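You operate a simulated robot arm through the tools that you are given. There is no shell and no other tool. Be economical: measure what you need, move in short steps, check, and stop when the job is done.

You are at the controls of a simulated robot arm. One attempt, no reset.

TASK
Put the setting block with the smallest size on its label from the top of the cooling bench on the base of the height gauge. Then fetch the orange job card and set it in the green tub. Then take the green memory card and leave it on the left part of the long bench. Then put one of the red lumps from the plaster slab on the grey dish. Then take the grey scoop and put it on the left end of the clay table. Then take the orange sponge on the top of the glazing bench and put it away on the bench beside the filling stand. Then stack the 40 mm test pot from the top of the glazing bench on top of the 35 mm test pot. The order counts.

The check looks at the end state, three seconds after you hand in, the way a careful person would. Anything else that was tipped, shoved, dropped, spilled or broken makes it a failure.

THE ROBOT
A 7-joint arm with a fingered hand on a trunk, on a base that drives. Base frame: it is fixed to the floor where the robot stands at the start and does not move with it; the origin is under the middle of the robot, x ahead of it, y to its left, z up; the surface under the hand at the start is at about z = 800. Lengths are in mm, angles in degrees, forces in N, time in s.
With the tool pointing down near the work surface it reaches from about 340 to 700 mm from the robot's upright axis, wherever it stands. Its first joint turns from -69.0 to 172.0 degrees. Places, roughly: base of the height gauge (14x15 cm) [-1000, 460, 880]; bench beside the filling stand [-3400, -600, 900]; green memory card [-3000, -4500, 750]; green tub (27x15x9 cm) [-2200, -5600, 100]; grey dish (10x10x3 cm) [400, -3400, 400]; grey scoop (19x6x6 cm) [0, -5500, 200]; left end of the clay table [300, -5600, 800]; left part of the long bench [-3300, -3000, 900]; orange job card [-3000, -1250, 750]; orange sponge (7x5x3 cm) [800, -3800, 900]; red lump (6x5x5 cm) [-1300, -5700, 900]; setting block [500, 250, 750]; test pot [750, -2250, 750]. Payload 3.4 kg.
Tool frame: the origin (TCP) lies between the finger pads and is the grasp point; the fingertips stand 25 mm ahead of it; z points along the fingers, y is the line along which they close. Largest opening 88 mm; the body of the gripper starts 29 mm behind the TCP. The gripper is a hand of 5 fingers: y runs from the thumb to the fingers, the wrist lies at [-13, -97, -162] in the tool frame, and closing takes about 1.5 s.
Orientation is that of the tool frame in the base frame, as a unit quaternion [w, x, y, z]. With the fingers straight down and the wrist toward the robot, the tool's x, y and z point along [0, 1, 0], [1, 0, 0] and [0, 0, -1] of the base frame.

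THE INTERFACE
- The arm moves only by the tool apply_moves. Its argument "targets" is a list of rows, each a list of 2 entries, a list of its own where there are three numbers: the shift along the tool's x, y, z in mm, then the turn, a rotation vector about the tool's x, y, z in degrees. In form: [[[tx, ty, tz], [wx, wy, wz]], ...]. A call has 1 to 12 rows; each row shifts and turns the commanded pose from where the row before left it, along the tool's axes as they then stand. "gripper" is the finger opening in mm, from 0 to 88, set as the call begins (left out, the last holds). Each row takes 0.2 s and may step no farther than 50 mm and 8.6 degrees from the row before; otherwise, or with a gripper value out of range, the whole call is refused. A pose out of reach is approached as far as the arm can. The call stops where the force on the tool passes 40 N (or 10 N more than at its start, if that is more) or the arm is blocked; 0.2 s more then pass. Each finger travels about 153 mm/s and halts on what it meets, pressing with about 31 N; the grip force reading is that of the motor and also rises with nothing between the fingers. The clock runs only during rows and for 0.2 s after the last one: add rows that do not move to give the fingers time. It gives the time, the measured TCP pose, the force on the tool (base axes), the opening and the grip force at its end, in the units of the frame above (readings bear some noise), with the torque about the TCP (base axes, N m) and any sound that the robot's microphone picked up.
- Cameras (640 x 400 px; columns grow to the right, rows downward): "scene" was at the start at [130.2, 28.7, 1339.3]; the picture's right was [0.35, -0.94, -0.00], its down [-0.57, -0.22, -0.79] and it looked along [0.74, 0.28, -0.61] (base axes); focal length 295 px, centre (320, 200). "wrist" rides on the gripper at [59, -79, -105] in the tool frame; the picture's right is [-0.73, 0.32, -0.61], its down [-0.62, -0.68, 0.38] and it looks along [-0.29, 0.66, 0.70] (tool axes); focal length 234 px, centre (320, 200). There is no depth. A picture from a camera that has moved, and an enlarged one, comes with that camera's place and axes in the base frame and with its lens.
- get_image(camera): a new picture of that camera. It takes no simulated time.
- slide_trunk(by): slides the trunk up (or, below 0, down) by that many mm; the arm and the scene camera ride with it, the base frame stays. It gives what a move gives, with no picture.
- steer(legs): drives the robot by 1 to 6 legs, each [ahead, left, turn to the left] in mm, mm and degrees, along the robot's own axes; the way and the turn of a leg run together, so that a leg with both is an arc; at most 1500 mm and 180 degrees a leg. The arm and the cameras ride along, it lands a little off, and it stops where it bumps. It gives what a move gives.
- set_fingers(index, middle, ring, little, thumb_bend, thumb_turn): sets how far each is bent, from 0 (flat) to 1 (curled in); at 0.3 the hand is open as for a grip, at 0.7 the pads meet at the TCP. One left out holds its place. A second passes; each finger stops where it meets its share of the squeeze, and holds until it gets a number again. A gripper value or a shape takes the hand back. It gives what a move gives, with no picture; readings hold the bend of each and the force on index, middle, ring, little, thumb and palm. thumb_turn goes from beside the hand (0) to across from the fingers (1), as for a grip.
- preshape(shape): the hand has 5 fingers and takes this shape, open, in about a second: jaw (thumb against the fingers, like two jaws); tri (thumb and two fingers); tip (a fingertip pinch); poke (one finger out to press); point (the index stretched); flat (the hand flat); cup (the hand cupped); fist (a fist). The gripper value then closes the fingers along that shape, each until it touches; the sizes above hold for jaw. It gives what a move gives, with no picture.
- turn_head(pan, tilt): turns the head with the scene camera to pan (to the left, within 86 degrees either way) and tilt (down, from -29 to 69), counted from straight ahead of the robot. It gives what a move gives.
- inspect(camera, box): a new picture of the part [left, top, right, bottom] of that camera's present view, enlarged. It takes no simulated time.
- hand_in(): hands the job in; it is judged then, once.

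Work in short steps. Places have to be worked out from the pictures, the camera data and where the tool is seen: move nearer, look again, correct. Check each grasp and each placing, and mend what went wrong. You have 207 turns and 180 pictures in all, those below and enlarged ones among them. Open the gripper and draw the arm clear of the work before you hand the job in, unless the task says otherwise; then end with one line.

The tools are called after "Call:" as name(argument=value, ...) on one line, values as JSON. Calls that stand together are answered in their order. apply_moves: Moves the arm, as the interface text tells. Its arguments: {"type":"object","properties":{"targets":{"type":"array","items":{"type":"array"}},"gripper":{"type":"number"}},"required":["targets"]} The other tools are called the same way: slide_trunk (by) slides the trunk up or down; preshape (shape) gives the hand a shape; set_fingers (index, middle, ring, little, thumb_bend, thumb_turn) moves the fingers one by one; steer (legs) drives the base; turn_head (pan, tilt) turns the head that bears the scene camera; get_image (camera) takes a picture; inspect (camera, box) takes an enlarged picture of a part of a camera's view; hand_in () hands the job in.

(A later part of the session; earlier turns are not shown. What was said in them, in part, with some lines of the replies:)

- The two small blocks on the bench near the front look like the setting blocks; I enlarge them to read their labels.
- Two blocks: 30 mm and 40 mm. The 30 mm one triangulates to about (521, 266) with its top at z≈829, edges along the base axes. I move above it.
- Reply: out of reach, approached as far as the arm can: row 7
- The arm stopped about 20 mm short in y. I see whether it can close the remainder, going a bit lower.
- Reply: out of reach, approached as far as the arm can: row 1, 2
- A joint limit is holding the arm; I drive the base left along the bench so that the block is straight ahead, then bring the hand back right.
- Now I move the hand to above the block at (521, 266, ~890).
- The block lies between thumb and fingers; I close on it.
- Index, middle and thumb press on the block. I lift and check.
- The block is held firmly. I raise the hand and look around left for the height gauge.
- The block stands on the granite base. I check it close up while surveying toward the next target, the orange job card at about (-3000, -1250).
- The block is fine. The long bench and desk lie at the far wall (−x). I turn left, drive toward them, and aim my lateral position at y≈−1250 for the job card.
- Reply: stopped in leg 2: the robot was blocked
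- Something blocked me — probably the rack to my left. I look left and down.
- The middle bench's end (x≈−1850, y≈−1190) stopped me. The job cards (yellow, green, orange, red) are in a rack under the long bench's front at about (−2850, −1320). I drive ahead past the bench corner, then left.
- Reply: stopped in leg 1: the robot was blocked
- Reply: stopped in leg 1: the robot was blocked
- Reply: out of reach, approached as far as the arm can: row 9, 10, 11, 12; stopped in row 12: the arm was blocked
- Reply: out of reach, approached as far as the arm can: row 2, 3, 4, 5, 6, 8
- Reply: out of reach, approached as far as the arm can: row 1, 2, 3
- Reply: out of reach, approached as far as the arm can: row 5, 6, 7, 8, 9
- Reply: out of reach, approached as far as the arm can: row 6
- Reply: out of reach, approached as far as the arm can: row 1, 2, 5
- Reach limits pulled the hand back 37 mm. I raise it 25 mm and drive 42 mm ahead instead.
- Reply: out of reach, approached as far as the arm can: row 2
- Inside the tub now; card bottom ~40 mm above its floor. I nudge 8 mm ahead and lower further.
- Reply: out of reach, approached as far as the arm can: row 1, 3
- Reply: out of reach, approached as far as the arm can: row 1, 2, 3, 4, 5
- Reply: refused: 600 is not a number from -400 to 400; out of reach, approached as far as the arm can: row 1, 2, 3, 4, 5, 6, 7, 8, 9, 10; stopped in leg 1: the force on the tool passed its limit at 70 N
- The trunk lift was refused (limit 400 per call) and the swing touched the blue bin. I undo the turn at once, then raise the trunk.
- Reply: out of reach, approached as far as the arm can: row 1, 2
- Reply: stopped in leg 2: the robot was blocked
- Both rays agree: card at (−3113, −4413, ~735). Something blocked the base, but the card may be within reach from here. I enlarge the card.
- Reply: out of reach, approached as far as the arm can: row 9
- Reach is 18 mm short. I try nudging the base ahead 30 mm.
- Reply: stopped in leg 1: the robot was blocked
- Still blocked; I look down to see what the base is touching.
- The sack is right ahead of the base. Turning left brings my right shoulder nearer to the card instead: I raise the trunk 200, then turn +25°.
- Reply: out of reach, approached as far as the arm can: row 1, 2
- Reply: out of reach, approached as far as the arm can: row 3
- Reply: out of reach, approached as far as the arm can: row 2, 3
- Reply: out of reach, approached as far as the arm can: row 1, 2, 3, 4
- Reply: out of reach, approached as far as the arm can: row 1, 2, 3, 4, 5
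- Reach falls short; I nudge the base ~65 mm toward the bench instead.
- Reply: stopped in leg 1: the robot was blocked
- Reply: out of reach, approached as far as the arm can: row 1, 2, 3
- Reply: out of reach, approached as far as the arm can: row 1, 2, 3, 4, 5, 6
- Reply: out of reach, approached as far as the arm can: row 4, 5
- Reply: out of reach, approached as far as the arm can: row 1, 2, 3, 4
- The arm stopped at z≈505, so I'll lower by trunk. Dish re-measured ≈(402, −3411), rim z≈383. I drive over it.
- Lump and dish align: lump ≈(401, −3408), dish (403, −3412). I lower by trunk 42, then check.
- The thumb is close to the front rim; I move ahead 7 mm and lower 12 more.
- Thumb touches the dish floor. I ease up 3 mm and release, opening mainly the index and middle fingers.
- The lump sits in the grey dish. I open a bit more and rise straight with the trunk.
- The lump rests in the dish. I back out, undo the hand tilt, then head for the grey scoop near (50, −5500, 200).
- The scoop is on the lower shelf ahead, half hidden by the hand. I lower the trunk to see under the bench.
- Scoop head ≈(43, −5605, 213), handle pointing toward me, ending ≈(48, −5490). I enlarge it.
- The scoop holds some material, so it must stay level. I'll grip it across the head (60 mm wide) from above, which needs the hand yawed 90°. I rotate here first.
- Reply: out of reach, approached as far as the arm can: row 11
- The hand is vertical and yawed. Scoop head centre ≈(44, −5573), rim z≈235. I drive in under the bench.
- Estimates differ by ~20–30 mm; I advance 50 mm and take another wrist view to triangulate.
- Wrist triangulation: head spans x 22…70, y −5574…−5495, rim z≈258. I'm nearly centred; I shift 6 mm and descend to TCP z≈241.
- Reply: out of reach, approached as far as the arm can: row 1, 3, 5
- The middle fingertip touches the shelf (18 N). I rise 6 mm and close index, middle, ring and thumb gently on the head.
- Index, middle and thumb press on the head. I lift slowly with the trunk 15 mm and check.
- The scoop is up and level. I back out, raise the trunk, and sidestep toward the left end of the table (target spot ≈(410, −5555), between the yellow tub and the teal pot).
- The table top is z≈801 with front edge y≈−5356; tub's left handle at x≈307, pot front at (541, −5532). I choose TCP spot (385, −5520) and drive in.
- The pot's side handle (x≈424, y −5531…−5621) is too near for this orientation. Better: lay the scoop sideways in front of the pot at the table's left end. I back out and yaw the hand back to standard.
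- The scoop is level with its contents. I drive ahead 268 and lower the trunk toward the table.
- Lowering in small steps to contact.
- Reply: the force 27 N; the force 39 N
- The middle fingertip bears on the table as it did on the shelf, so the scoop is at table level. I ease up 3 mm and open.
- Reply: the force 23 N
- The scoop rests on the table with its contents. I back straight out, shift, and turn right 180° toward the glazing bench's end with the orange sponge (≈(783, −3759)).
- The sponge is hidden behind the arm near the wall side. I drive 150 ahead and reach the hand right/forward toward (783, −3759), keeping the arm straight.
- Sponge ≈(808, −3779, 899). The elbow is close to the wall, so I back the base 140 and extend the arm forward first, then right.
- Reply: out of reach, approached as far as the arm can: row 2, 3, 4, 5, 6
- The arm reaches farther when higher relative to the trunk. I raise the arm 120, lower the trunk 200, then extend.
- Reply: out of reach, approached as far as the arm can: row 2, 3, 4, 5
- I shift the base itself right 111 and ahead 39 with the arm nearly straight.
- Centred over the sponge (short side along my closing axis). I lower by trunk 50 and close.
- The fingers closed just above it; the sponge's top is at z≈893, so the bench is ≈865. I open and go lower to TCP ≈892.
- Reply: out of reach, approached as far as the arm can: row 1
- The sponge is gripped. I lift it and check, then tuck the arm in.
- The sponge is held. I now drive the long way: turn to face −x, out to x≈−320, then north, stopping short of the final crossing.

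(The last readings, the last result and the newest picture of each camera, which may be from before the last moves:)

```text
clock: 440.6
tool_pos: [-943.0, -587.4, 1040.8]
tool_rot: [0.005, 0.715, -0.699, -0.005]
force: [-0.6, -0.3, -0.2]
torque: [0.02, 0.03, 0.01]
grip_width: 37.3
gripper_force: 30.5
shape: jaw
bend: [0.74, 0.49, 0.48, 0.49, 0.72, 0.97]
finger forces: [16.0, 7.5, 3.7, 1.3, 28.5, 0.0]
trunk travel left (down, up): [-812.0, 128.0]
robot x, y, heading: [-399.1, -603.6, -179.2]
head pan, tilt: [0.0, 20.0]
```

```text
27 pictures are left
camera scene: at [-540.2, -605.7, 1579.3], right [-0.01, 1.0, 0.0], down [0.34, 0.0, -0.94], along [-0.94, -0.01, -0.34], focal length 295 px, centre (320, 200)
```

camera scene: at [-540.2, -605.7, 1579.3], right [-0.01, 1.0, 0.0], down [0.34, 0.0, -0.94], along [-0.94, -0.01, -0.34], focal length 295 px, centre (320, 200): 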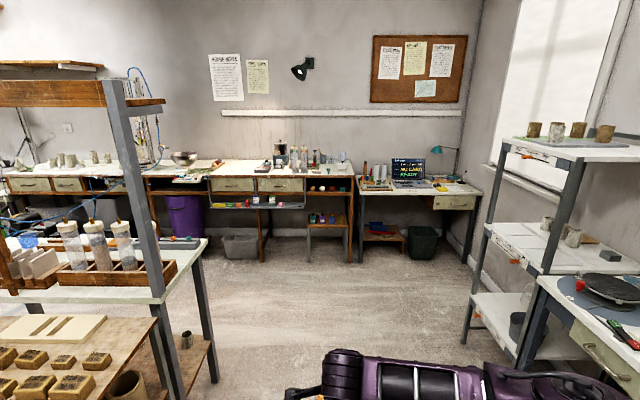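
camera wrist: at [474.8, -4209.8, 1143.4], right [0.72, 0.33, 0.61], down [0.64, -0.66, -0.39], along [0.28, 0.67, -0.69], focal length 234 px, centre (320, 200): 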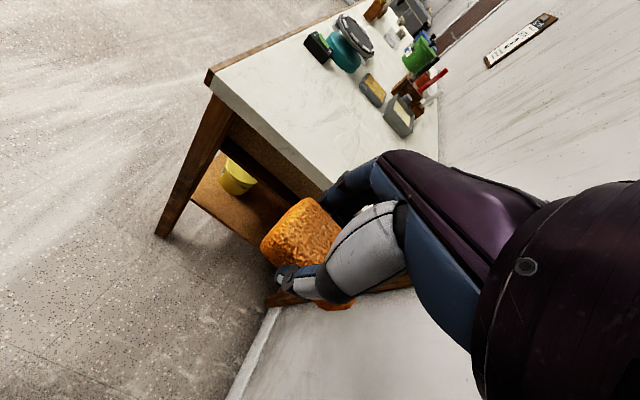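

The right end of the long bench (by the measuring tubes = filling stand) lies straight ahead. I drive on 1800 mm.

Call:
steer(legs=[[1400, 0, 0], [430, 0, 0]])

Call:
turn_head(pan=10, tilt=32)

Call:
get_image(camera="scene")

```text
clock: 449.9
tool_pos: [-2794.2, -613.6, 1040.9]
tool_rot: [0.004, 0.715, -0.699, -0.005]
force: [-0.2, 0.5, 0.3]
torque: [-0.02, -0.01, -0.01]
grip_width: 37.2
gripper_force: 30.8
shape: jaw
bend: [0.74, 0.49, 0.48, 0.49, 0.72, 0.97]
finger forces: [16.0, 7.6, 3.7, 1.3, 28.3, 0.0]
trunk travel left (down, up): [-812.0, 128.0]
robot x, y, heading: [-2246.3, -625.7, -179.0]
head pan, tilt: [0.0, 20.0]
```

```text
clock: 450.7
tool_pos: [-2796.5, -613.2, 1040.6]
tool_rot: [0.004, 0.717, -0.697, -0.004]
force: [-0.2, -0.1, -0.2]
torque: [0.0, 0.01, 0.0]
grip_width: 37.3
gripper_force: 31.5
shape: jaw
bend: [0.74, 0.49, 0.48, 0.49, 0.72, 0.97]
finger forces: [15.9, 7.6, 3.7, 1.4, 28.5, 0.0]
trunk travel left (down, up): [-812.0, 128.0]
robot x, y, heading: [-2248.9, -627.6, -179.0]
head pan, tilt: [10.0, 32.0]
```

```text
26 pictures are left
camera scene: at [-2387.1, -646.0, 1560.2], right [-0.19, 0.98, 0.0], down [0.52, 0.1, -0.85], along [-0.83, -0.16, -0.53], focal length 295 px, centre (320, 200)
```

scene: 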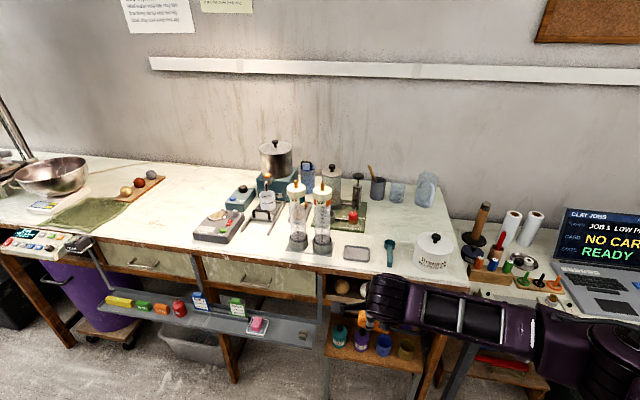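

Target a free spot behind the small tray and teal tool, right of the tube stand: ≈(−3250, −555). I shift the hand right, then drive ahead 390 and look.

Call:
apply_moves(targets=[[[-30, 20, 0], [0, 0, 0]], [[-30, 25, 0], [0, 0, 0]], [[0, 20, 0], [0, 0, 0]], [[0, 0, 0], [0, 0, 0]]])

Call:
steer(legs=[[385, 0, 0]])

Call:
get_image(camera="wrist")

Call:
get_image(camera="scene")

```text
clock: 451.7
tool_pos: [-2860.2, -554.2, 1042.3]
tool_rot: [0.004, 0.717, -0.698, -0.004]
force: [0.2, -0.8, -0.7]
torque: [0.0, 0.0, -0.03]
grip_width: 36.8
gripper_force: 30.9
shape: jaw
bend: [0.74, 0.49, 0.48, 0.49, 0.72, 0.97]
finger forces: [16.1, 7.5, 3.8, 1.3, 28.6, 0.1]
trunk travel left (down, up): [-812.0, 128.0]
robot x, y, heading: [-2247.4, -628.6, -179.3]
head pan, tilt: [10.0, 32.0]
```

```text
clock: 454.1
tool_pos: [-3240.3, -564.2, 1042.6]
tool_rot: [0.004, 0.717, -0.697, -0.004]
force: [0.4, -0.1, 0.4]
torque: [0.02, 0.0, -0.02]
grip_width: 37.3
gripper_force: 30.6
shape: jaw
bend: [0.74, 0.49, 0.48, 0.49, 0.72, 0.97]
finger forces: [16.2, 7.5, 3.8, 1.2, 28.5, 0.1]
trunk travel left (down, up): [-812.0, 128.0]
robot x, y, heading: [-2627.1, -635.1, -178.9]
head pan, tilt: [10.0, 32.0]
```

```text
25 pictures are left
camera wrist: at [-3158.4, -620.3, 1144.9], right [-0.34, 0.72, 0.61], down [0.66, 0.64, -0.39], along [-0.67, 0.27, -0.69], focal length 234 px, centre (320, 200)
```

wrist: 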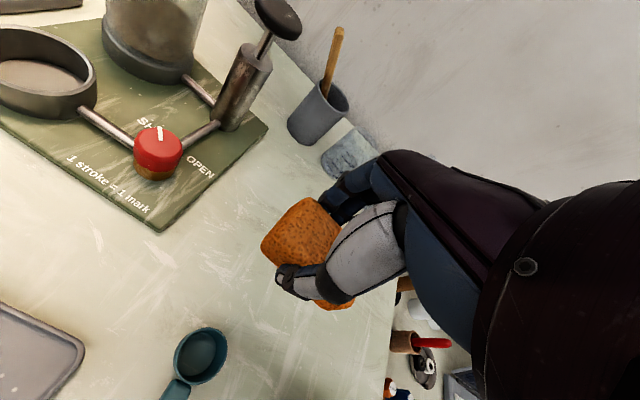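

```text
24 pictures are left
camera scene: at [-2766.1, -653.3, 1560.2], right [-0.19, 0.98, 0.0], down [0.52, 0.1, -0.85], along [-0.83, -0.16, -0.53], focal length 295 px, centre (320, 200)
```

scene: 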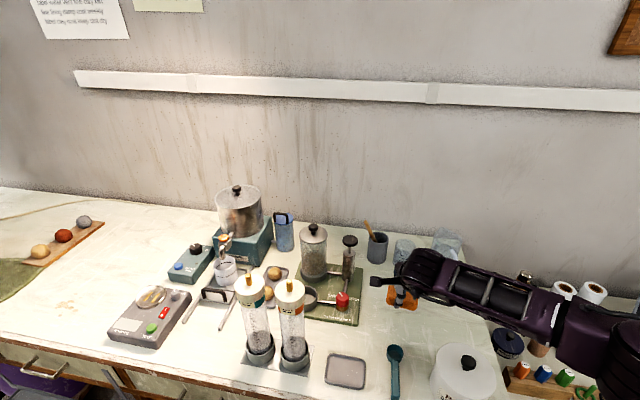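

The green-board device is the filling stand; the spot beside it is free. The teal spoon's bowl is at (−3169, −562), so I go 40 mm farther, then lower.

Call:
steer(legs=[[40, 0, 0]])

Call:
slide_trunk(by=-108)

Call:
get_image(camera="wrist")

```text
clock: 454.9
tool_pos: [-3276.9, -564.2, 1043.6]
tool_rot: [0.005, 0.717, -0.697, -0.004]
force: [-0.4, -0.3, -0.3]
torque: [-0.02, 0.01, -0.02]
grip_width: 37.2
gripper_force: 30.8
shape: jaw
bend: [0.74, 0.49, 0.48, 0.49, 0.72, 0.97]
finger forces: [16.1, 7.6, 3.7, 1.2, 28.5, 0.0]
trunk travel left (down, up): [-812.0, 128.0]
robot x, y, heading: [-2668.2, -632.8, -179.1]
head pan, tilt: [10.0, 32.0]
```

```text
clock: 456.3
tool_pos: [-3279.4, -564.6, 934.5]
tool_rot: [0.005, 0.716, -0.698, -0.004]
force: [0.8, 0.3, -0.2]
torque: [0.02, 0.02, 0.02]
grip_width: 37.0
gripper_force: 31.0
shape: jaw
bend: [0.74, 0.49, 0.48, 0.49, 0.72, 0.97]
finger forces: [16.0, 7.5, 3.9, 1.2, 28.5, 0.0]
trunk travel left (down, up): [-704.0, 236.0]
robot x, y, heading: [-2664.8, -633.3, -179.1]
head pan, tilt: [10.0, 32.0]
```

```text
23 pictures are left
camera wrist: at [-3198.0, -620.8, 1037.0], right [-0.34, 0.72, 0.61], down [0.66, 0.64, -0.39], along [-0.67, 0.27, -0.69], focal length 234 px, centre (320, 200)
```

wrist: 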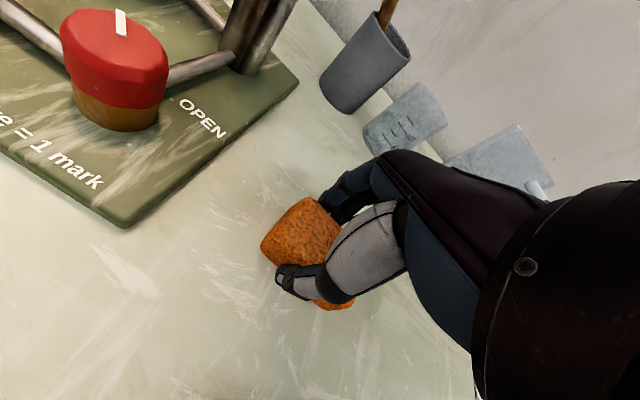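

Free all around. I lower in small steps to contact.

Call:
slide_trunk(by=-6)

Call:
slide_trunk(by=-4)

Call:
slide_trunk(by=-3)

Call:
slide_trunk(by=-3)

```text
clock: 456.9
tool_pos: [-3278.3, -564.4, 930.9]
tool_rot: [0.007, 0.717, -0.697, -0.006]
force: [-2.2, 2.2, 14.9]
torque: [0.06, -0.03, 0.04]
grip_width: 37.6
gripper_force: 30.4
shape: jaw
bend: [0.74, 0.49, 0.48, 0.49, 0.73, 0.97]
finger forces: [17.5, 9.1, 4.6, 1.8, 30.7, 0.0]
trunk travel left (down, up): [-698.0, 242.0]
robot x, y, heading: [-2667.5, -634.0, -178.9]
head pan, tilt: [10.0, 32.0]
```

```text
clock: 457.4
tool_pos: [-3278.4, -564.8, 931.5]
tool_rot: [0.009, 0.717, -0.697, -0.008]
force: [-4.9, 2.1, 33.3]
torque: [0.11, 0.14, 0.14]
grip_width: 39.6
gripper_force: 30.5
shape: jaw
bend: [0.74, 0.48, 0.47, 0.48, 0.74, 0.98]
finger forces: [19.3, 10.4, 4.7, 2.9, 31.7, 0.0]
trunk travel left (down, up): [-694.0, 246.0]
robot x, y, heading: [-2667.4, -636.2, -179.0]
head pan, tilt: [10.0, 32.0]
```

```text
clock: 457.9
tool_pos: [-3277.6, -565.2, 929.5]
tool_rot: [0.011, 0.717, -0.697, -0.008]
force: [-4.8, 3.4, 41.4]
torque: [0.11, 0.2, 0.1]
grip_width: 40.1
gripper_force: 30.7
shape: jaw
bend: [0.74, 0.47, 0.46, 0.48, 0.74, 0.98]
finger forces: [19.5, 11.1, 4.5, 2.6, 32.9, 0.0]
trunk travel left (down, up): [-691.0, 249.0]
robot x, y, heading: [-2664.3, -633.5, -179.1]
head pan, tilt: [10.0, 32.0]
```

```text
clock: 458.5
tool_pos: [-3277.3, -565.9, 927.9]
tool_rot: [0.012, 0.717, -0.697, -0.009]
force: [-3.8, 3.8, 48.1]
torque: [0.13, 0.2, 0.13]
grip_width: 40.7
gripper_force: 31.2
shape: jaw
bend: [0.74, 0.46, 0.45, 0.47, 0.74, 0.98]
finger forces: [19.8, 11.5, 4.5, 2.5, 34.1, 0.0]
trunk travel left (down, up): [-688.0, 252.0]
robot x, y, heading: [-2666.2, -635.9, -178.7]
head pan, tilt: [10.0, 32.0]
```

Contact already; I relieve 10 mm, then open and rise.

Call:
slide_trunk(by=11)

Call:
apply_moves(targets=[[[0, 0, 0], [0, 0, 0]], [[0, 0, 0], [0, 0, 0]], [[0, 0, 0], [0, 0, 0]], [[0, 0, 0], [0, 0, 0]]], gripper=75)

Call:
slide_trunk(by=150)

Call:
get_image(camera="wrist")

```text
clock: 459.1
tool_pos: [-3278.8, -564.3, 930.8]
tool_rot: [0.004, 0.716, -0.698, -0.004]
force: [-3.8, 1.2, 19.2]
torque: [-0.01, 0.14, 0.08]
grip_width: 40.5
gripper_force: 31.4
shape: jaw
bend: [0.74, 0.46, 0.46, 0.47, 0.74, 0.98]
finger forces: [19.1, 9.7, 3.7, 2.1, 30.8, 0.1]
trunk travel left (down, up): [-699.0, 241.0]
robot x, y, heading: [-2664.2, -631.5, -178.8]
head pan, tilt: [10.0, 32.0]
```

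```text
clock: 460.1
tool_pos: [-3279.8, -564.3, 929.1]
tool_rot: [0.003, 0.717, -0.697, -0.004]
force: [0.6, 0.1, -0.1]
torque: [0.01, -0.01, 0.02]
grip_width: 74.9
gripper_force: 0.1
shape: jaw
bend: [0.28, 0.33, 0.31, 0.32, 0.43, 0.99]
finger forces: [0.1, 0.1, 0.0, 0.0, 0.0, 0.1]
trunk travel left (down, up): [-699.0, 241.0]
robot x, y, heading: [-2668.9, -635.3, -178.9]
head pan, tilt: [10.0, 32.0]
```

```text
clock: 461.8
tool_pos: [-3279.6, -564.4, 1078.3]
tool_rot: [0.004, 0.717, -0.697, -0.004]
force: [-0.5, 0.7, 0.0]
torque: [0.03, -0.02, 0.02]
grip_width: 74.8
gripper_force: 0.1
shape: jaw
bend: [0.28, 0.33, 0.31, 0.32, 0.43, 0.99]
finger forces: [0.1, 0.1, 0.0, 0.0, 0.0, 0.0]
trunk travel left (down, up): [-849.0, 91.0]
robot x, y, heading: [-2663.6, -635.6, -179.1]
head pan, tilt: [10.0, 32.0]
```

```text
22 pictures are left
camera wrist: at [-3198.3, -620.7, 1181.7], right [-0.34, 0.72, 0.61], down [0.66, 0.64, -0.39], along [-0.67, 0.27, -0.69], focal length 234 px, centre (320, 200)
```

wrist: 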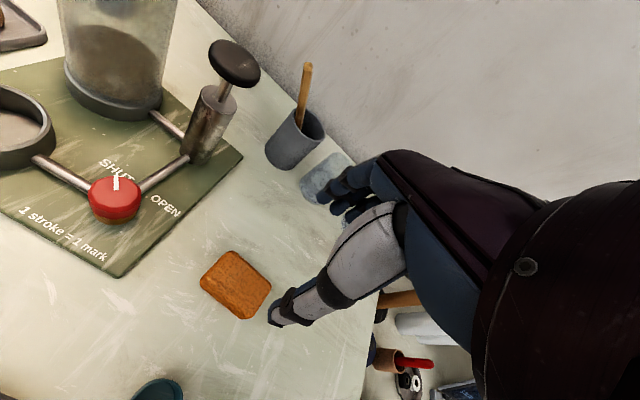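

The sponge lies beside the filling stand. Last: test pots on the glazing bench's left end. I drive back east, turn around, and go down to its front near y≈−2400.

Call:
steer(legs=[[-1200, 0, 0], [-1200, 0, 0], [0, 0, 179.5], [0, -1000, 0], [0, -780, 0]])

Call:
turn_head(pan=10, tilt=35)

Call:
get_image(camera="scene")

```text
clock: 489.4
tool_pos: [329.8, -2456.9, 1079.5]
tool_rot: [0.003, 0.707, 0.707, 0.004]
force: [-0.5, 0.7, -0.7]
torque: [0.0, -0.02, -0.06]
grip_width: 74.9
gripper_force: 0.1
shape: jaw
bend: [0.28, 0.33, 0.31, 0.32, 0.43, 0.99]
finger forces: [0.0, 0.0, 0.1, 0.0, 0.1, 0.1]
trunk travel left (down, up): [-849.0, 91.0]
robot x, y, heading: [-278.0, -2366.8, -0.8]
head pan, tilt: [10.0, 32.0]
```

```text
clock: 490.1
tool_pos: [330.1, -2457.4, 1079.8]
tool_rot: [0.004, 0.707, 0.707, 0.003]
force: [0.3, 0.1, 0.6]
torque: [-0.03, -0.03, 0.0]
grip_width: 74.4
gripper_force: 0.0
shape: jaw
bend: [0.28, 0.33, 0.31, 0.32, 0.43, 0.99]
finger forces: [0.0, 0.0, 0.0, 0.1, 0.1, 0.0]
trunk travel left (down, up): [-849.0, 91.0]
robot x, y, heading: [-277.0, -2372.8, -0.8]
head pan, tilt: [10.0, 35.0]
```

```text
21 pictures are left
camera scene: at [-143.7, -2357.5, 1592.6], right [0.16, -0.99, 0.0], down [-0.57, -0.09, -0.82], along [0.81, 0.13, -0.57], focal length 295 px, centre (320, 200)
```

scene: 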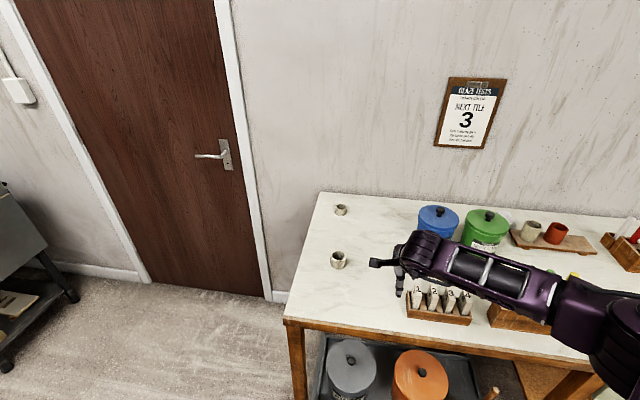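

Two pots are visible; I enlarge them to read the sizes.

Call:
inspect(camera="scene", box=[315, 195, 395, 275])

Call:
get_image(camera="wrist")

```text
5.00 times, centred on (355, 235) of scene
camera zoom: at [-143.7, -2357.5, 1592.6], right [0.16, -0.99, 0.0], down [-0.57, -0.09, -0.82], along [0.81, 0.13, -0.57], focal length 1474 px, centre (145, 25)
```

zoom: 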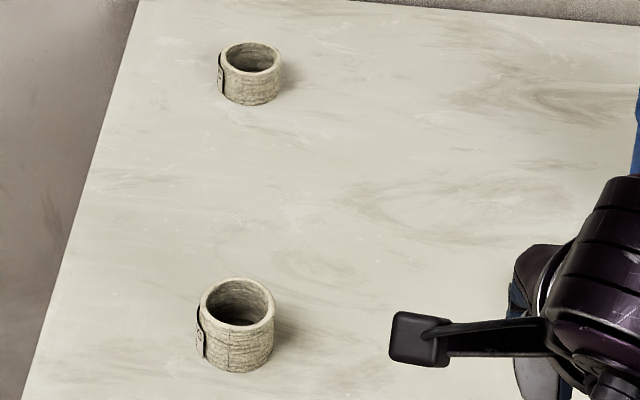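

```text
19 pictures are left
camera wrist: at [249.2, -2398.8, 1181.8], right [0.32, -0.73, 0.61], down [-0.68, -0.62, -0.39], along [0.66, -0.29, -0.69], focal length 234 px, centre (320, 200)
```

wrist: 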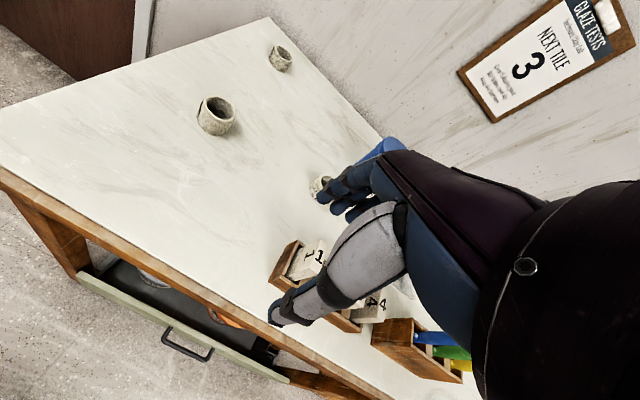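

The labels face left (+y). I sidestep left 600 and look back at them.

Call:
steer(legs=[[0, 620, 0]])

Call:
turn_head(pan=-40, tilt=32)

Call:
get_image(camera="scene")

```text
clock: 493.6
tool_pos: [338.7, -1838.8, 1079.6]
tool_rot: [0.004, 0.709, 0.705, 0.004]
force: [-0.2, -0.8, 1.1]
torque: [-0.04, 0.01, -0.03]
grip_width: 74.8
gripper_force: 0.0
shape: jaw
bend: [0.28, 0.33, 0.31, 0.32, 0.43, 0.99]
finger forces: [0.1, 0.0, 0.0, 0.1, 0.0, 0.0]
trunk travel left (down, up): [-849.0, 91.0]
robot x, y, heading: [-274.6, -1749.3, -0.9]
head pan, tilt: [10.0, 35.0]
```

```text
clock: 494.7
tool_pos: [337.6, -1838.5, 1080.3]
tool_rot: [0.004, 0.708, 0.706, 0.004]
force: [-1.2, -0.5, 0.4]
torque: [0.0, 0.01, -0.01]
grip_width: 74.9
gripper_force: 0.0
shape: jaw
bend: [0.28, 0.33, 0.31, 0.32, 0.43, 0.99]
finger forces: [0.1, 0.0, 0.0, 0.0, 0.1, 0.0]
trunk travel left (down, up): [-849.0, 91.0]
robot x, y, heading: [-272.0, -1751.2, -0.9]
head pan, tilt: [-40.0, 32.0]
```

```text
18 pictures are left
camera scene: at [-154.5, -1809.6, 1597.2], right [-0.65, -0.76, 0.0], down [-0.4, 0.35, -0.85], along [0.64, -0.55, -0.53], focal length 295 px, centre (320, 200)
```

scene: 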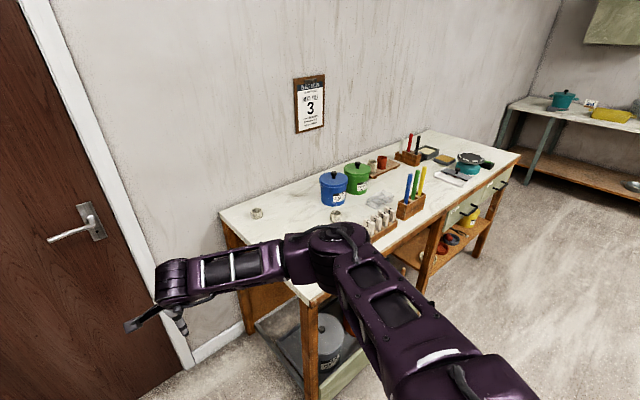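

I enlarge the two visible pots.

Call:
inspect(camera="scene", box=[235, 190, 355, 235])

```text
5.33 times, centred on (295, 212) of scene
camera zoom: at [-154.5, -1809.6, 1597.2], right [-0.65, -0.76, 0.0], down [-0.4, 0.35, -0.85], along [0.64, -0.55, -0.53], focal length 1572 px, centre (453, 133)
```

zoom: 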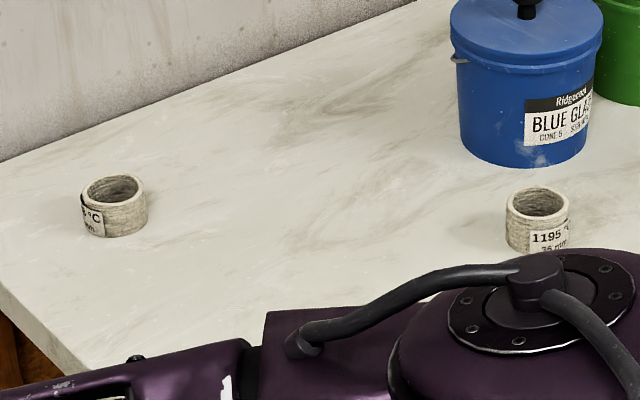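

The right-hand pot seems to read "35 mm"; I enlarge more to be sure, and pull the camera sideways for the front pot.

Call:
inspect(camera="scene", box=[326, 222, 348, 238])

Call:
steer(legs=[[0, 0, -25]])

Call:
turn_head(pan=-10, tilt=32)

Call:
inspect(camera="scene", box=[200, 180, 440, 330])

```text
16.00 times, centred on (337, 230) of scene
camera zoom: at [-154.5, -1809.6, 1597.2], right [-0.65, -0.76, 0.0], down [-0.4, 0.35, -0.85], along [0.64, -0.55, -0.53], focal length 4717 px, centre (48, -280)
```

zoom: 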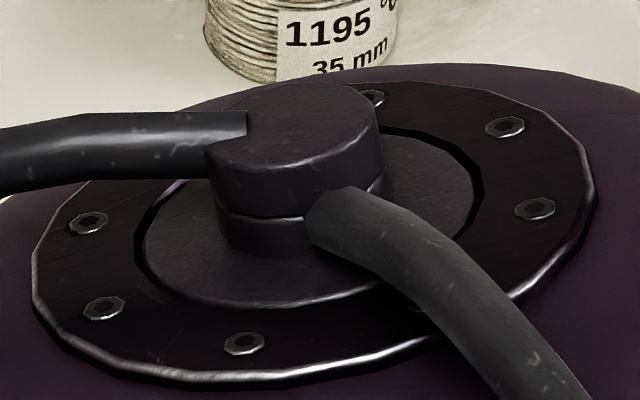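

```text
clock: 496.4
tool_pos: [241.7, -2087.2, 1080.3]
tool_rot: [0.004, 0.844, 0.536, 0.003]
force: [0.3, 0.8, 0.4]
torque: [0.03, 0.04, 0.0]
grip_width: 74.4
gripper_force: 0.0
shape: jaw
bend: [0.28, 0.33, 0.31, 0.32, 0.43, 0.99]
finger forces: [0.0, 0.0, 0.1, 0.1, 0.0, 0.0]
trunk travel left (down, up): [-849.0, 91.0]
robot x, y, heading: [-268.5, -1752.6, -25.7]
head pan, tilt: [-40.0, 32.0]
```

```text
clock: 497.4
tool_pos: [244.1, -2087.4, 1078.7]
tool_rot: [0.005, 0.844, 0.536, 0.003]
force: [-0.2, -0.4, -0.6]
torque: [-0.01, 0.0, 0.04]
grip_width: 74.6
gripper_force: 0.0
shape: jaw
bend: [0.28, 0.33, 0.31, 0.32, 0.43, 0.99]
finger forces: [0.0, 0.0, 0.0, 0.1, 0.0, 0.0]
trunk travel left (down, up): [-849.0, 91.0]
robot x, y, heading: [-270.1, -1749.1, -25.5]
head pan, tilt: [-10.0, 32.0]
```

```text
2.67 times, centred on (320, 255) of scene
camera zoom: at [-154.8, -1824.7, 1597.2], right [-0.59, -0.81, 0.0], down [-0.43, 0.31, -0.85], along [0.69, -0.5, -0.53], focal length 786 px, centre (320, 53)
```

zoom: 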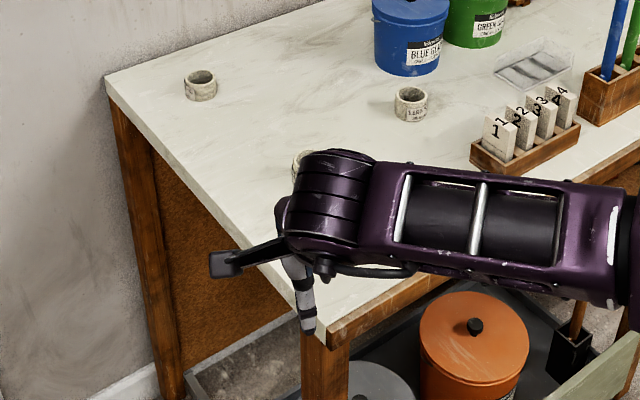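

The right pot reads "35 mm". By size comparison the front pot is the tallest (≈40 mm) and the back one the shortest. I go to the front pot and verify its label with the wrist camera.

Call:
steer(legs=[[0, 0, 25.5], [0, -470, 0], [190, 0, 0]])

Call:
get_image(camera="wrist")

```text
clock: 502.6
tool_pos: [524.5, -2304.4, 1080.0]
tool_rot: [0.004, 0.707, 0.707, 0.005]
force: [0.2, 0.0, -0.3]
torque: [0.03, -0.01, 0.0]
grip_width: 74.8
gripper_force: 0.0
shape: jaw
bend: [0.28, 0.33, 0.31, 0.32, 0.43, 0.99]
finger forces: [0.0, 0.1, 0.1, 0.0, 0.0, 0.0]
trunk travel left (down, up): [-849.0, 91.0]
robot x, y, heading: [-84.9, -2216.8, -0.5]
head pan, tilt: [-10.0, 32.0]
```

```text
14 pictures are left
camera wrist: at [442.6, -2244.4, 1182.2], right [0.32, -0.73, 0.61], down [-0.68, -0.62, -0.39], along [0.67, -0.29, -0.69], focal length 234 px, centre (320, 200)
```

wrist: 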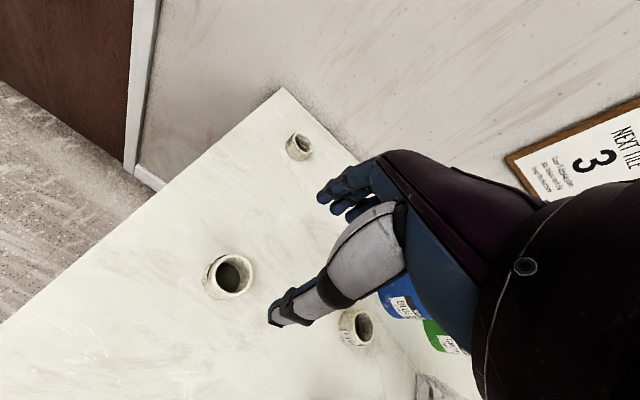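

Front pot rim centre ≈(536, −2305, 902); the 35 mm pot's ≈(570, −2518, 897). I read the front pot's label.

Call:
inspect(camera="wrist", box=[190, 240, 270, 310])

```text
5.71 times, centred on (230, 275) of wrist
camera zoom: at [442.6, -2244.4, 1182.2], right [0.32, -0.73, 0.61], down [-0.68, -0.62, -0.39], along [0.67, -0.29, -0.69], focal length 1338 px, centre (834, -229)
```

zoom: 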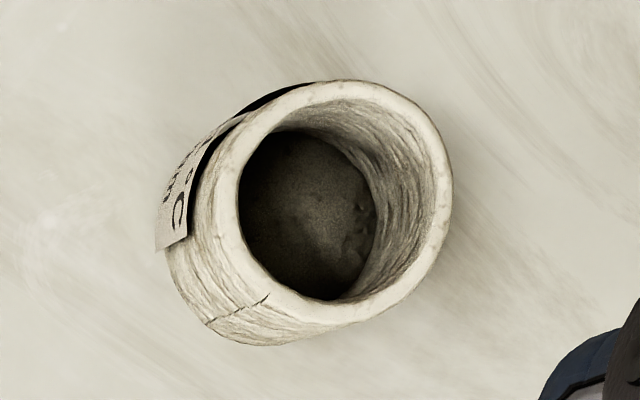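

The label isn't legible from above; I align and descend part-way, where the side becomes visible.

Call:
steer(legs=[[11, 0, 0]])

Call:
slide_trunk(by=-140)

Call:
inspect(camera="wrist", box=[210, 160, 390, 340])

```text
clock: 503.4
tool_pos: [533.3, -2303.5, 1080.0]
tool_rot: [0.004, 0.707, 0.707, 0.005]
force: [-0.7, -0.1, 0.2]
torque: [0.01, -0.03, 0.02]
grip_width: 75.0
gripper_force: 0.1
shape: jaw
bend: [0.28, 0.33, 0.31, 0.32, 0.43, 0.99]
finger forces: [0.0, 0.1, 0.0, 0.0, 0.1, 0.0]
trunk travel left (down, up): [-849.0, 91.0]
robot x, y, heading: [-74.8, -2212.9, -0.9]
head pan, tilt: [-10.0, 32.0]
```

```text
clock: 505.0
tool_pos: [534.3, -2303.3, 939.4]
tool_rot: [0.004, 0.707, 0.707, 0.003]
force: [0.0, -0.3, -0.4]
torque: [0.01, 0.0, -0.03]
grip_width: 74.7
gripper_force: 0.1
shape: jaw
bend: [0.28, 0.33, 0.31, 0.32, 0.43, 0.99]
finger forces: [0.1, 0.1, 0.1, 0.1, 0.0, 0.1]
trunk travel left (down, up): [-709.0, 231.0]
robot x, y, heading: [-73.3, -2218.1, -0.7]
head pan, tilt: [-10.0, 32.0]
```

```text
2.22 times, centred on (300, 250) of wrist
camera zoom: at [454.2, -2244.5, 1041.9], right [0.32, -0.73, 0.61], down [-0.68, -0.62, -0.39], along [0.67, -0.29, -0.69], focal length 520 px, centre (364, 89)
```

zoom: 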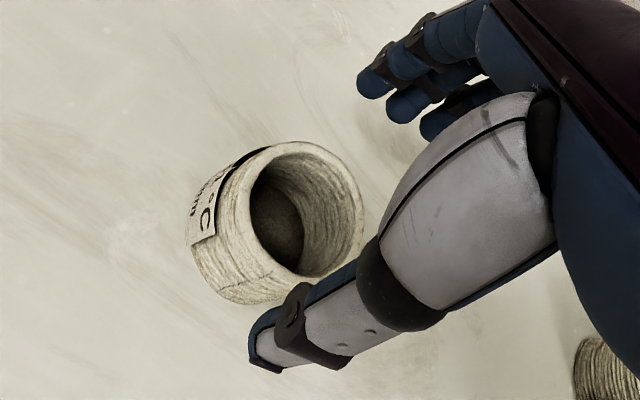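

Alignment is good. I lower to TCP ≈902 and close index, middle and thumb gently.

Call:
slide_trunk(by=-37)

Call:
set_fingers(index=0.65, middle=0.65, ring=0.25, little=0.25, thumb_bend=0.65)

Call:
slide_trunk(by=30)

Call:
get_image(camera="wrist")

```text
clock: 505.8
tool_pos: [535.2, -2302.2, 903.2]
tool_rot: [0.005, 0.707, 0.707, 0.005]
force: [0.4, -0.8, -1.1]
torque: [-0.05, 0.01, -0.01]
grip_width: 75.0
gripper_force: 0.1
shape: jaw
bend: [0.28, 0.33, 0.31, 0.32, 0.43, 0.99]
finger forces: [0.0, 0.1, 0.0, 0.1, 0.0, 0.0]
trunk travel left (down, up): [-672.0, 268.0]
robot x, y, heading: [-74.2, -2215.8, -0.7]
head pan, tilt: [-10.0, 32.0]
```

```text
clock: 506.8
tool_pos: [535.4, -2302.6, 903.4]
tool_rot: [0.004, 0.707, 0.707, 0.004]
force: [-0.6, -0.8, 2.6]
torque: [0.02, -0.12, -0.06]
grip_width: 39.9
gripper_force: 13.8
shape: fingers
bend: [0.53, 0.56, 0.25, 0.25, 0.53, 0.97]
finger forces: [7.3, 6.5, 0.0, 0.0, 13.8, 0.0]
trunk travel left (down, up): [-672.0, 268.0]
robot x, y, heading: [-74.8, -2217.3, -0.7]
head pan, tilt: [-10.0, 32.0]
```

```text
clock: 507.6
tool_pos: [535.3, -2303.7, 932.4]
tool_rot: [0.004, 0.707, 0.707, 0.004]
force: [0.1, 0.9, 0.0]
torque: [0.0, -0.02, 0.02]
grip_width: 40.0
gripper_force: 13.8
shape: fingers
bend: [0.53, 0.56, 0.25, 0.25, 0.53, 0.97]
finger forces: [7.1, 6.1, 0.0, 0.0, 13.7, 0.0]
trunk travel left (down, up): [-702.0, 238.0]
robot x, y, heading: [-72.2, -2218.7, -0.6]
head pan, tilt: [-10.0, 32.0]
```

```text
11 pictures are left
camera wrist: at [454.5, -2244.7, 1034.5], right [0.32, -0.73, 0.61], down [-0.68, -0.62, -0.39], along [0.66, -0.29, -0.69], focal length 234 px, centre (320, 200)
```

wrist: 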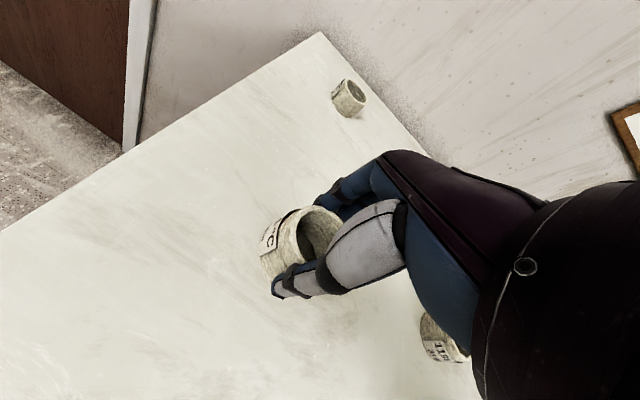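

Lifted cleanly. One look at its label for certainty.

Call:
inspect(camera="wrist", box=[250, 200, 320, 270])

```text
5.71 times, centred on (285, 235) of wrist
camera zoom: at [454.5, -2244.7, 1034.5], right [0.32, -0.73, 0.61], down [-0.68, -0.62, -0.39], along [0.66, -0.29, -0.69], focal length 1338 px, centre (520, 0)
```

zoom: 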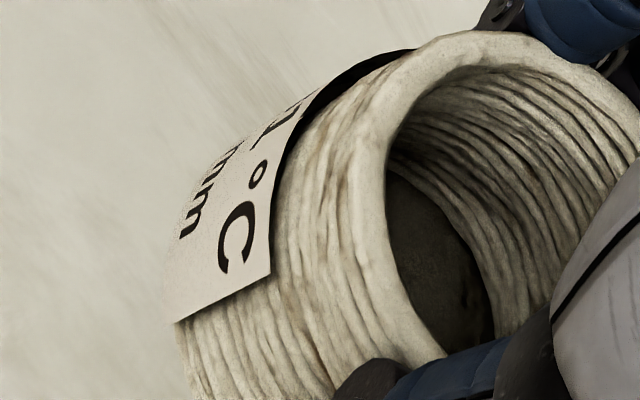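

Only "°C / mm" shows. The back pot's label faces the wrist camera, so I read that one to be certain.

Call:
inspect(camera="wrist", box=[325, 72, 373, 122])

```text
8.00 times, centred on (349, 97) of wrist
camera zoom: at [454.5, -2244.7, 1034.5], right [0.32, -0.73, 0.61], down [-0.68, -0.62, -0.39], along [0.66, -0.29, -0.69], focal length 1873 px, centre (88, 1024)
```

zoom: 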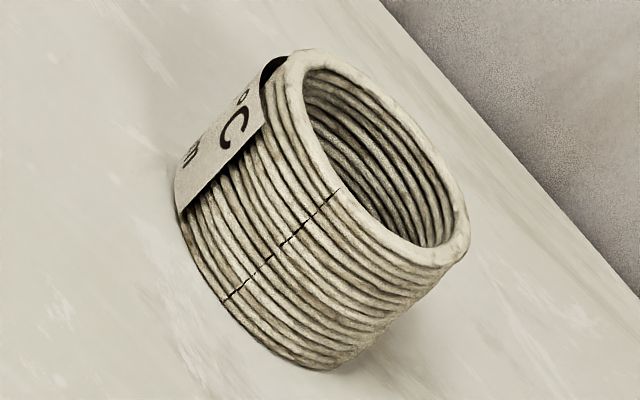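

Careful ray geometry gives heights ≈40 mm (front, held), 35 mm (labelled), ≈30 mm (back), with bench z≈858 — so the held pot is the 40 mm one. I raise it and move toward the 35 mm pot, stopping short to measure.

Call:
slide_trunk(by=90)

Call:
steer(legs=[[38, -120, 0]])

Call:
get_image(camera="wrist")

```text
clock: 508.8
tool_pos: [534.6, -2302.8, 1022.9]
tool_rot: [0.004, 0.707, 0.707, 0.003]
force: [-0.4, 0.3, -0.8]
torque: [0.0, -0.03, 0.0]
grip_width: 39.9
gripper_force: 13.8
shape: fingers
bend: [0.53, 0.56, 0.25, 0.25, 0.53, 0.97]
finger forces: [7.1, 6.3, 0.1, 0.0, 13.7, 0.1]
trunk travel left (down, up): [-792.0, 148.0]
robot x, y, heading: [-75.3, -2216.1, -0.5]
head pan, tilt: [-10.0, 32.0]
```

```text
clock: 510.1
tool_pos: [571.3, -2420.3, 1021.9]
tool_rot: [0.005, 0.706, 0.708, 0.004]
force: [-0.1, -0.5, -0.2]
torque: [-0.01, 0.02, -0.04]
grip_width: 39.9
gripper_force: 13.6
shape: fingers
bend: [0.53, 0.56, 0.25, 0.25, 0.53, 0.97]
finger forces: [7.1, 6.2, 0.0, 0.0, 13.6, 0.1]
trunk travel left (down, up): [-792.0, 148.0]
robot x, y, heading: [-40.2, -2332.8, -0.5]
head pan, tilt: [-10.0, 32.0]
```

```text
8 pictures are left
camera wrist: at [490.9, -2361.8, 1124.9], right [0.32, -0.73, 0.61], down [-0.68, -0.62, -0.39], along [0.67, -0.29, -0.69], focal length 234 px, centre (320, 200)
```

wrist: 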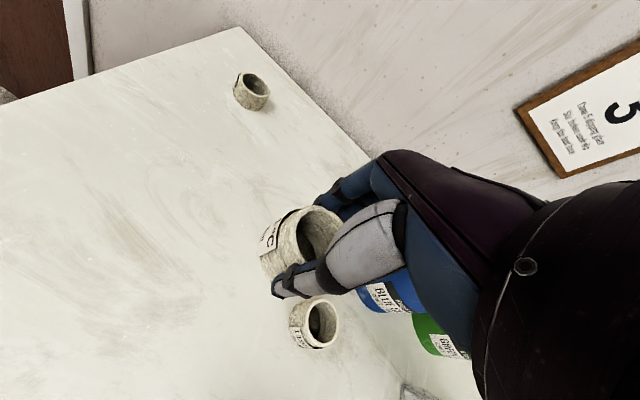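

The 35 mm pot's rim: (576, −2522, 891). I drive right 102 and ahead 7, then check alignment.

Call:
steer(legs=[[6, -102, 0]])

Call:
slide_trunk(by=-65)

Call:
inspect(camera="wrist", box=[220, 170, 400, 330])

```text
clock: 511.2
tool_pos: [577.7, -2521.9, 1022.6]
tool_rot: [0.002, 0.705, 0.709, 0.004]
force: [0.1, 0.8, -1.1]
torque: [-0.01, -0.04, 0.01]
grip_width: 39.9
gripper_force: 13.3
shape: fingers
bend: [0.53, 0.56, 0.25, 0.25, 0.53, 0.97]
finger forces: [7.0, 6.2, 0.1, 0.0, 13.7, 0.0]
trunk travel left (down, up): [-792.0, 148.0]
robot x, y, heading: [-31.2, -2434.5, -0.5]
head pan, tilt: [-10.0, 32.0]
```

```text
clock: 512.3
tool_pos: [577.3, -2523.0, 956.5]
tool_rot: [0.003, 0.706, 0.708, 0.004]
force: [0.3, 0.3, -1.1]
torque: [0.0, 0.03, -0.04]
grip_width: 40.1
gripper_force: 13.8
shape: fingers
bend: [0.53, 0.56, 0.25, 0.25, 0.53, 0.97]
finger forces: [7.0, 6.2, 0.0, 0.1, 13.6, 0.0]
trunk travel left (down, up): [-727.0, 213.0]
robot x, y, heading: [-31.7, -2436.5, -0.5]
head pan, tilt: [-10.0, 32.0]
```

```text
2.50 times, centred on (310, 250) of wrist
camera zoom: at [496.0, -2463.7, 1059.9], right [0.32, -0.73, 0.61], down [-0.68, -0.63, -0.39], along [0.67, -0.29, -0.69], focal length 585 px, centre (345, 75)
```

zoom: 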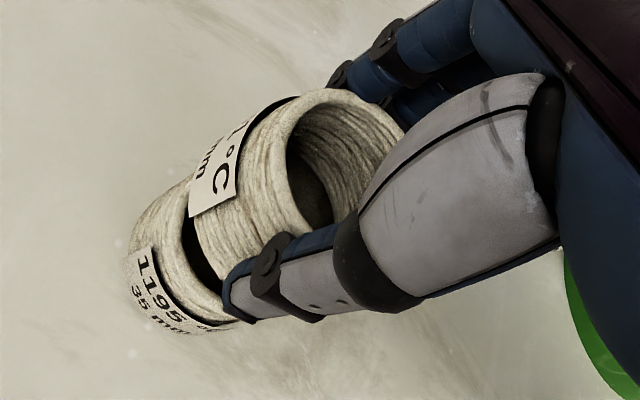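

Nearly aligned, but y may be ~5 mm off. I check from the front with the head camera.

Call:
turn_head(pan=-10, tilt=50)

Call:
inspect(camera="scene", box=[240, 130, 400, 270])

```text
clock: 513.1
tool_pos: [577.7, -2521.4, 956.2]
tool_rot: [0.004, 0.706, 0.708, 0.004]
force: [0.6, 0.3, -1.0]
torque: [0.02, -0.01, 0.02]
grip_width: 39.9
gripper_force: 13.5
shape: fingers
bend: [0.53, 0.56, 0.25, 0.25, 0.53, 0.97]
finger forces: [7.1, 6.2, 0.0, 0.0, 13.7, 0.0]
trunk travel left (down, up): [-727.0, 213.0]
robot x, y, heading: [-30.6, -2437.1, -0.6]
head pan, tilt: [-10.0, 50.0]
```

```text
2.86 times, centred on (320, 200) of scene
camera zoom: at [92.3, -2452.2, 1448.9], right [-0.18, -0.98, 0.0], down [-0.75, 0.14, -0.64], along [0.63, -0.12, -0.77], focal length 842 px, centre (320, 200)
```

zoom: 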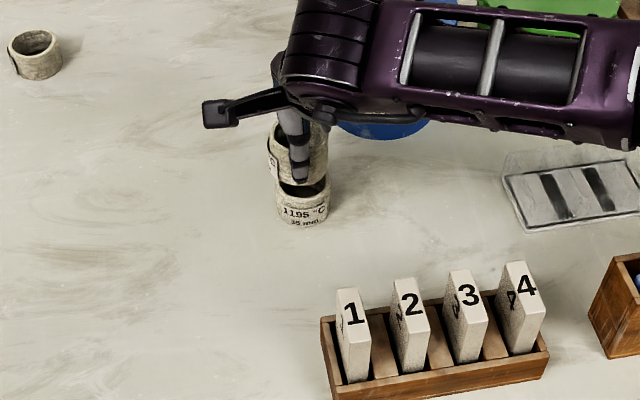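

Front view: the held pot is ~3–4 mm too far to +y. I correct by 4 mm and lower in small steps to contact.

Call:
apply_moves(targets=[[[-4, 0, 0], [0, 0, 0]], [[0, 0, 0], [0, 0, 0]]])

Call:
slide_trunk(by=-12)

Call:
inspect(camera="wrist", box=[220, 170, 400, 330])

```text
clock: 513.7
tool_pos: [577.0, -2527.0, 956.7]
tool_rot: [0.004, 0.705, 0.709, 0.004]
force: [0.3, -0.6, -0.4]
torque: [-0.01, -0.03, 0.0]
grip_width: 40.0
gripper_force: 13.2
shape: fingers
bend: [0.53, 0.56, 0.25, 0.25, 0.53, 0.97]
finger forces: [7.1, 6.2, 0.1, 0.1, 13.8, 0.0]
trunk travel left (down, up): [-727.0, 213.0]
robot x, y, heading: [-33.8, -2436.2, -0.6]
head pan, tilt: [-10.0, 50.0]
```

```text
clock: 514.3
tool_pos: [577.9, -2525.7, 945.1]
tool_rot: [0.004, 0.707, 0.708, 0.003]
force: [0.0, 0.2, -0.6]
torque: [0.02, 0.01, 0.04]
grip_width: 39.8
gripper_force: 13.5
shape: fingers
bend: [0.53, 0.56, 0.25, 0.25, 0.53, 0.97]
finger forces: [7.1, 6.2, 0.0, 0.0, 13.7, 0.1]
trunk travel left (down, up): [-715.0, 225.0]
robot x, y, heading: [-32.2, -2435.0, -0.5]
head pan, tilt: [-10.0, 50.0]
```

```text
2.50 times, centred on (310, 250) of wrist
camera zoom: at [496.1, -2467.8, 1047.6], right [0.32, -0.73, 0.61], down [-0.68, -0.63, -0.39], along [0.67, -0.29, -0.69], focal length 585 px, centre (345, 75)
```

zoom: 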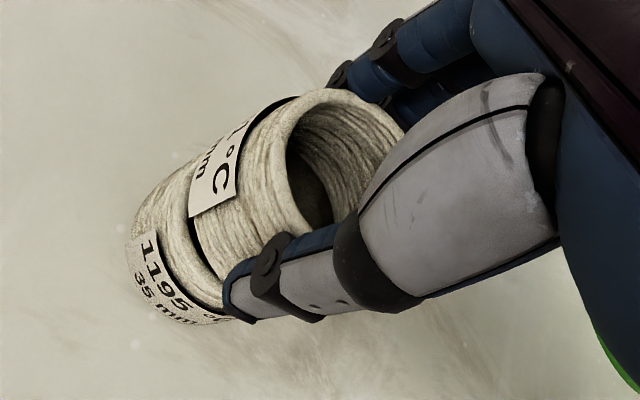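

Well aligned. I lower to contact in 2–3 mm steps.

Call:
slide_trunk(by=-4)

Call:
slide_trunk(by=-2)

Call:
slide_trunk(by=-2)

```text
clock: 514.8
tool_pos: [577.1, -2525.7, 941.2]
tool_rot: [0.004, 0.705, 0.709, 0.003]
force: [-0.4, 0.0, -0.3]
torque: [0.02, 0.0, -0.01]
grip_width: 39.9
gripper_force: 13.6
shape: fingers
bend: [0.53, 0.56, 0.25, 0.25, 0.53, 0.97]
finger forces: [7.1, 6.3, 0.1, 0.0, 13.7, 0.0]
trunk travel left (down, up): [-711.0, 229.0]
robot x, y, heading: [-32.2, -2436.3, -0.6]
head pan, tilt: [-10.0, 50.0]
```

```text
clock: 515.4
tool_pos: [577.9, -2526.9, 940.3]
tool_rot: [0.005, 0.706, 0.708, 0.003]
force: [-0.3, 0.4, -0.7]
torque: [-0.02, 0.0, -0.01]
grip_width: 39.7
gripper_force: 13.2
shape: fingers
bend: [0.53, 0.56, 0.25, 0.25, 0.53, 0.97]
finger forces: [7.1, 6.3, 0.0, 0.1, 13.7, 0.0]
trunk travel left (down, up): [-709.0, 231.0]
robot x, y, heading: [-32.6, -2432.1, -0.4]
head pan, tilt: [-10.0, 50.0]
```

```text
clock: 515.9
tool_pos: [576.4, -2526.3, 936.7]
tool_rot: [0.005, 0.706, 0.708, 0.004]
force: [-0.7, 0.4, 2.0]
torque: [0.02, -0.02, 0.03]
grip_width: 39.7
gripper_force: 13.8
shape: fingers
bend: [0.53, 0.56, 0.25, 0.25, 0.53, 0.97]
finger forces: [7.1, 6.2, 0.0, 0.1, 14.0, 0.1]
trunk travel left (down, up): [-707.0, 233.0]
robot x, y, heading: [-33.3, -2437.1, -0.5]
head pan, tilt: [-10.0, 50.0]
```

Contact begins at TCP ≈937, as predicted. One more millimetre, then I check before releasing.

Call:
slide_trunk(by=-1)

Call:
inspect(camera="scene", box=[280, 150, 340, 215])

```text
clock: 516.4
tool_pos: [576.1, -2525.0, 936.6]
tool_rot: [0.004, 0.705, 0.709, 0.007]
force: [-0.2, 0.5, 6.4]
torque: [0.01, -0.14, -0.02]
grip_width: 40.1
gripper_force: 13.2
shape: fingers
bend: [0.53, 0.56, 0.25, 0.25, 0.53, 0.97]
finger forces: [7.3, 6.7, 0.0, 0.1, 14.2, 0.0]
trunk travel left (down, up): [-706.0, 234.0]
robot x, y, heading: [-36.8, -2438.2, -0.4]
head pan, tilt: [-10.0, 50.0]
```

```text
6.15 times, centred on (310, 182) of scene
camera zoom: at [91.1, -2452.0, 1428.0], right [-0.18, -0.98, 0.0], down [-0.75, 0.14, -0.64], along [0.63, -0.12, -0.77], focal length 1814 px, centre (382, 308)
```

zoom: 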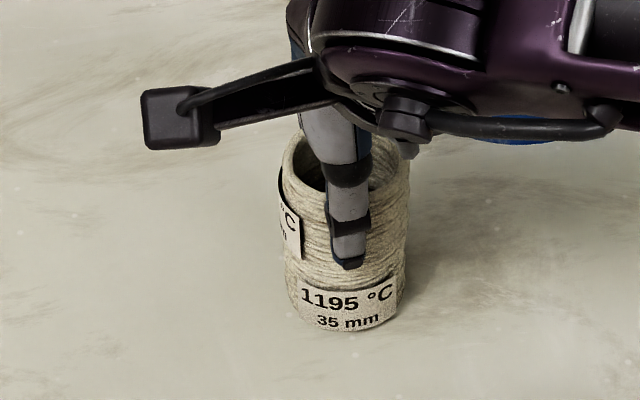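

The pots stand concentric. I release gently, then open wider and rise.

Call:
set_fingers(index=0.42, middle=0.42, thumb_bend=0.42)

Call:
set_fingers(index=0.28, middle=0.28, thumb_bend=0.28)

Call:
slide_trunk(by=140)

Call:
get_image(camera="wrist")

```text
clock: 517.4
tool_pos: [577.5, -2526.4, 936.0]
tool_rot: [0.004, 0.705, 0.709, 0.004]
force: [0.5, 0.2, -0.4]
torque: [0.05, 0.01, -0.03]
grip_width: 58.7
gripper_force: 0.0
shape: fingers
bend: [0.42, 0.42, 0.25, 0.25, 0.42, 0.98]
finger forces: [0.0, 0.0, 0.0, 0.0, 0.0, 0.0]
trunk travel left (down, up): [-706.0, 234.0]
robot x, y, heading: [-31.8, -2436.2, -0.7]
head pan, tilt: [-10.0, 50.0]
```

```text
clock: 518.4
tool_pos: [576.4, -2525.0, 936.8]
tool_rot: [0.004, 0.706, 0.709, 0.004]
force: [-0.1, -0.3, 0.5]
torque: [0.01, 0.01, 0.02]
grip_width: 88.3
gripper_force: 0.1
shape: fingers
bend: [0.28, 0.28, 0.25, 0.25, 0.28, 0.98]
finger forces: [0.0, 0.1, 0.0, 0.1, 0.1, 0.0]
trunk travel left (down, up): [-706.0, 234.0]
robot x, y, heading: [-32.4, -2435.5, -0.4]
head pan, tilt: [-10.0, 50.0]
```

```text
clock: 520.0
tool_pos: [577.5, -2526.0, 1075.3]
tool_rot: [0.004, 0.706, 0.709, 0.003]
force: [0.1, -0.3, -0.5]
torque: [0.0, 0.01, 0.03]
grip_width: 88.2
gripper_force: 0.1
shape: fingers
bend: [0.28, 0.28, 0.25, 0.25, 0.28, 0.98]
finger forces: [0.0, 0.0, 0.0, 0.0, 0.1, 0.1]
trunk travel left (down, up): [-846.0, 94.0]
robot x, y, heading: [-35.9, -2433.3, -0.3]
head pan, tilt: [-10.0, 50.0]
```

```text
3 pictures are left
camera wrist: at [496.1, -2467.9, 1178.6], right [0.32, -0.73, 0.61], down [-0.68, -0.63, -0.39], along [0.67, -0.29, -0.69], focal length 234 px, centre (320, 200)
```

wrist: 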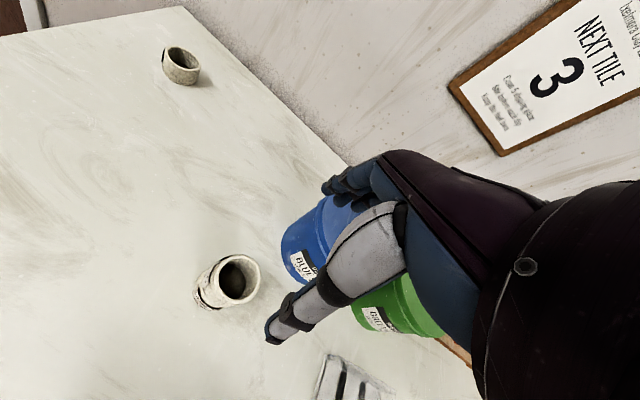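

The stack stands steady. I back the robot away from the bench and hand in.

Call:
steer(legs=[[-350, 0, 0]])

Call:
hand_in()

```text
clock: 522.3
tool_pos: [227.9, -2524.2, 1075.7]
tool_rot: [0.003, 0.706, 0.708, 0.003]
force: [-0.6, -0.1, 0.4]
torque: [-0.01, 0.03, -0.01]
grip_width: 88.1
gripper_force: 0.1
shape: fingers
bend: [0.28, 0.28, 0.25, 0.25, 0.28, 0.98]
finger forces: [0.0, 0.0, 0.0, 0.1, 0.0, 0.1]
trunk travel left (down, up): [-846.0, 94.0]
robot x, y, heading: [-383.5, -2434.8, -0.3]
head pan, tilt: [-10.0, 50.0]
```

```text
The job is handed in.
```

All seven placings were done in order and the job is handed in; I picked the 40 mm pot by its measured height because its label was unreadable, and along the way the robot bumped the middle bench, the blue bin (70 N), the sack, the compressor and lightly the teal pot, without visible damage in the pictures I took.
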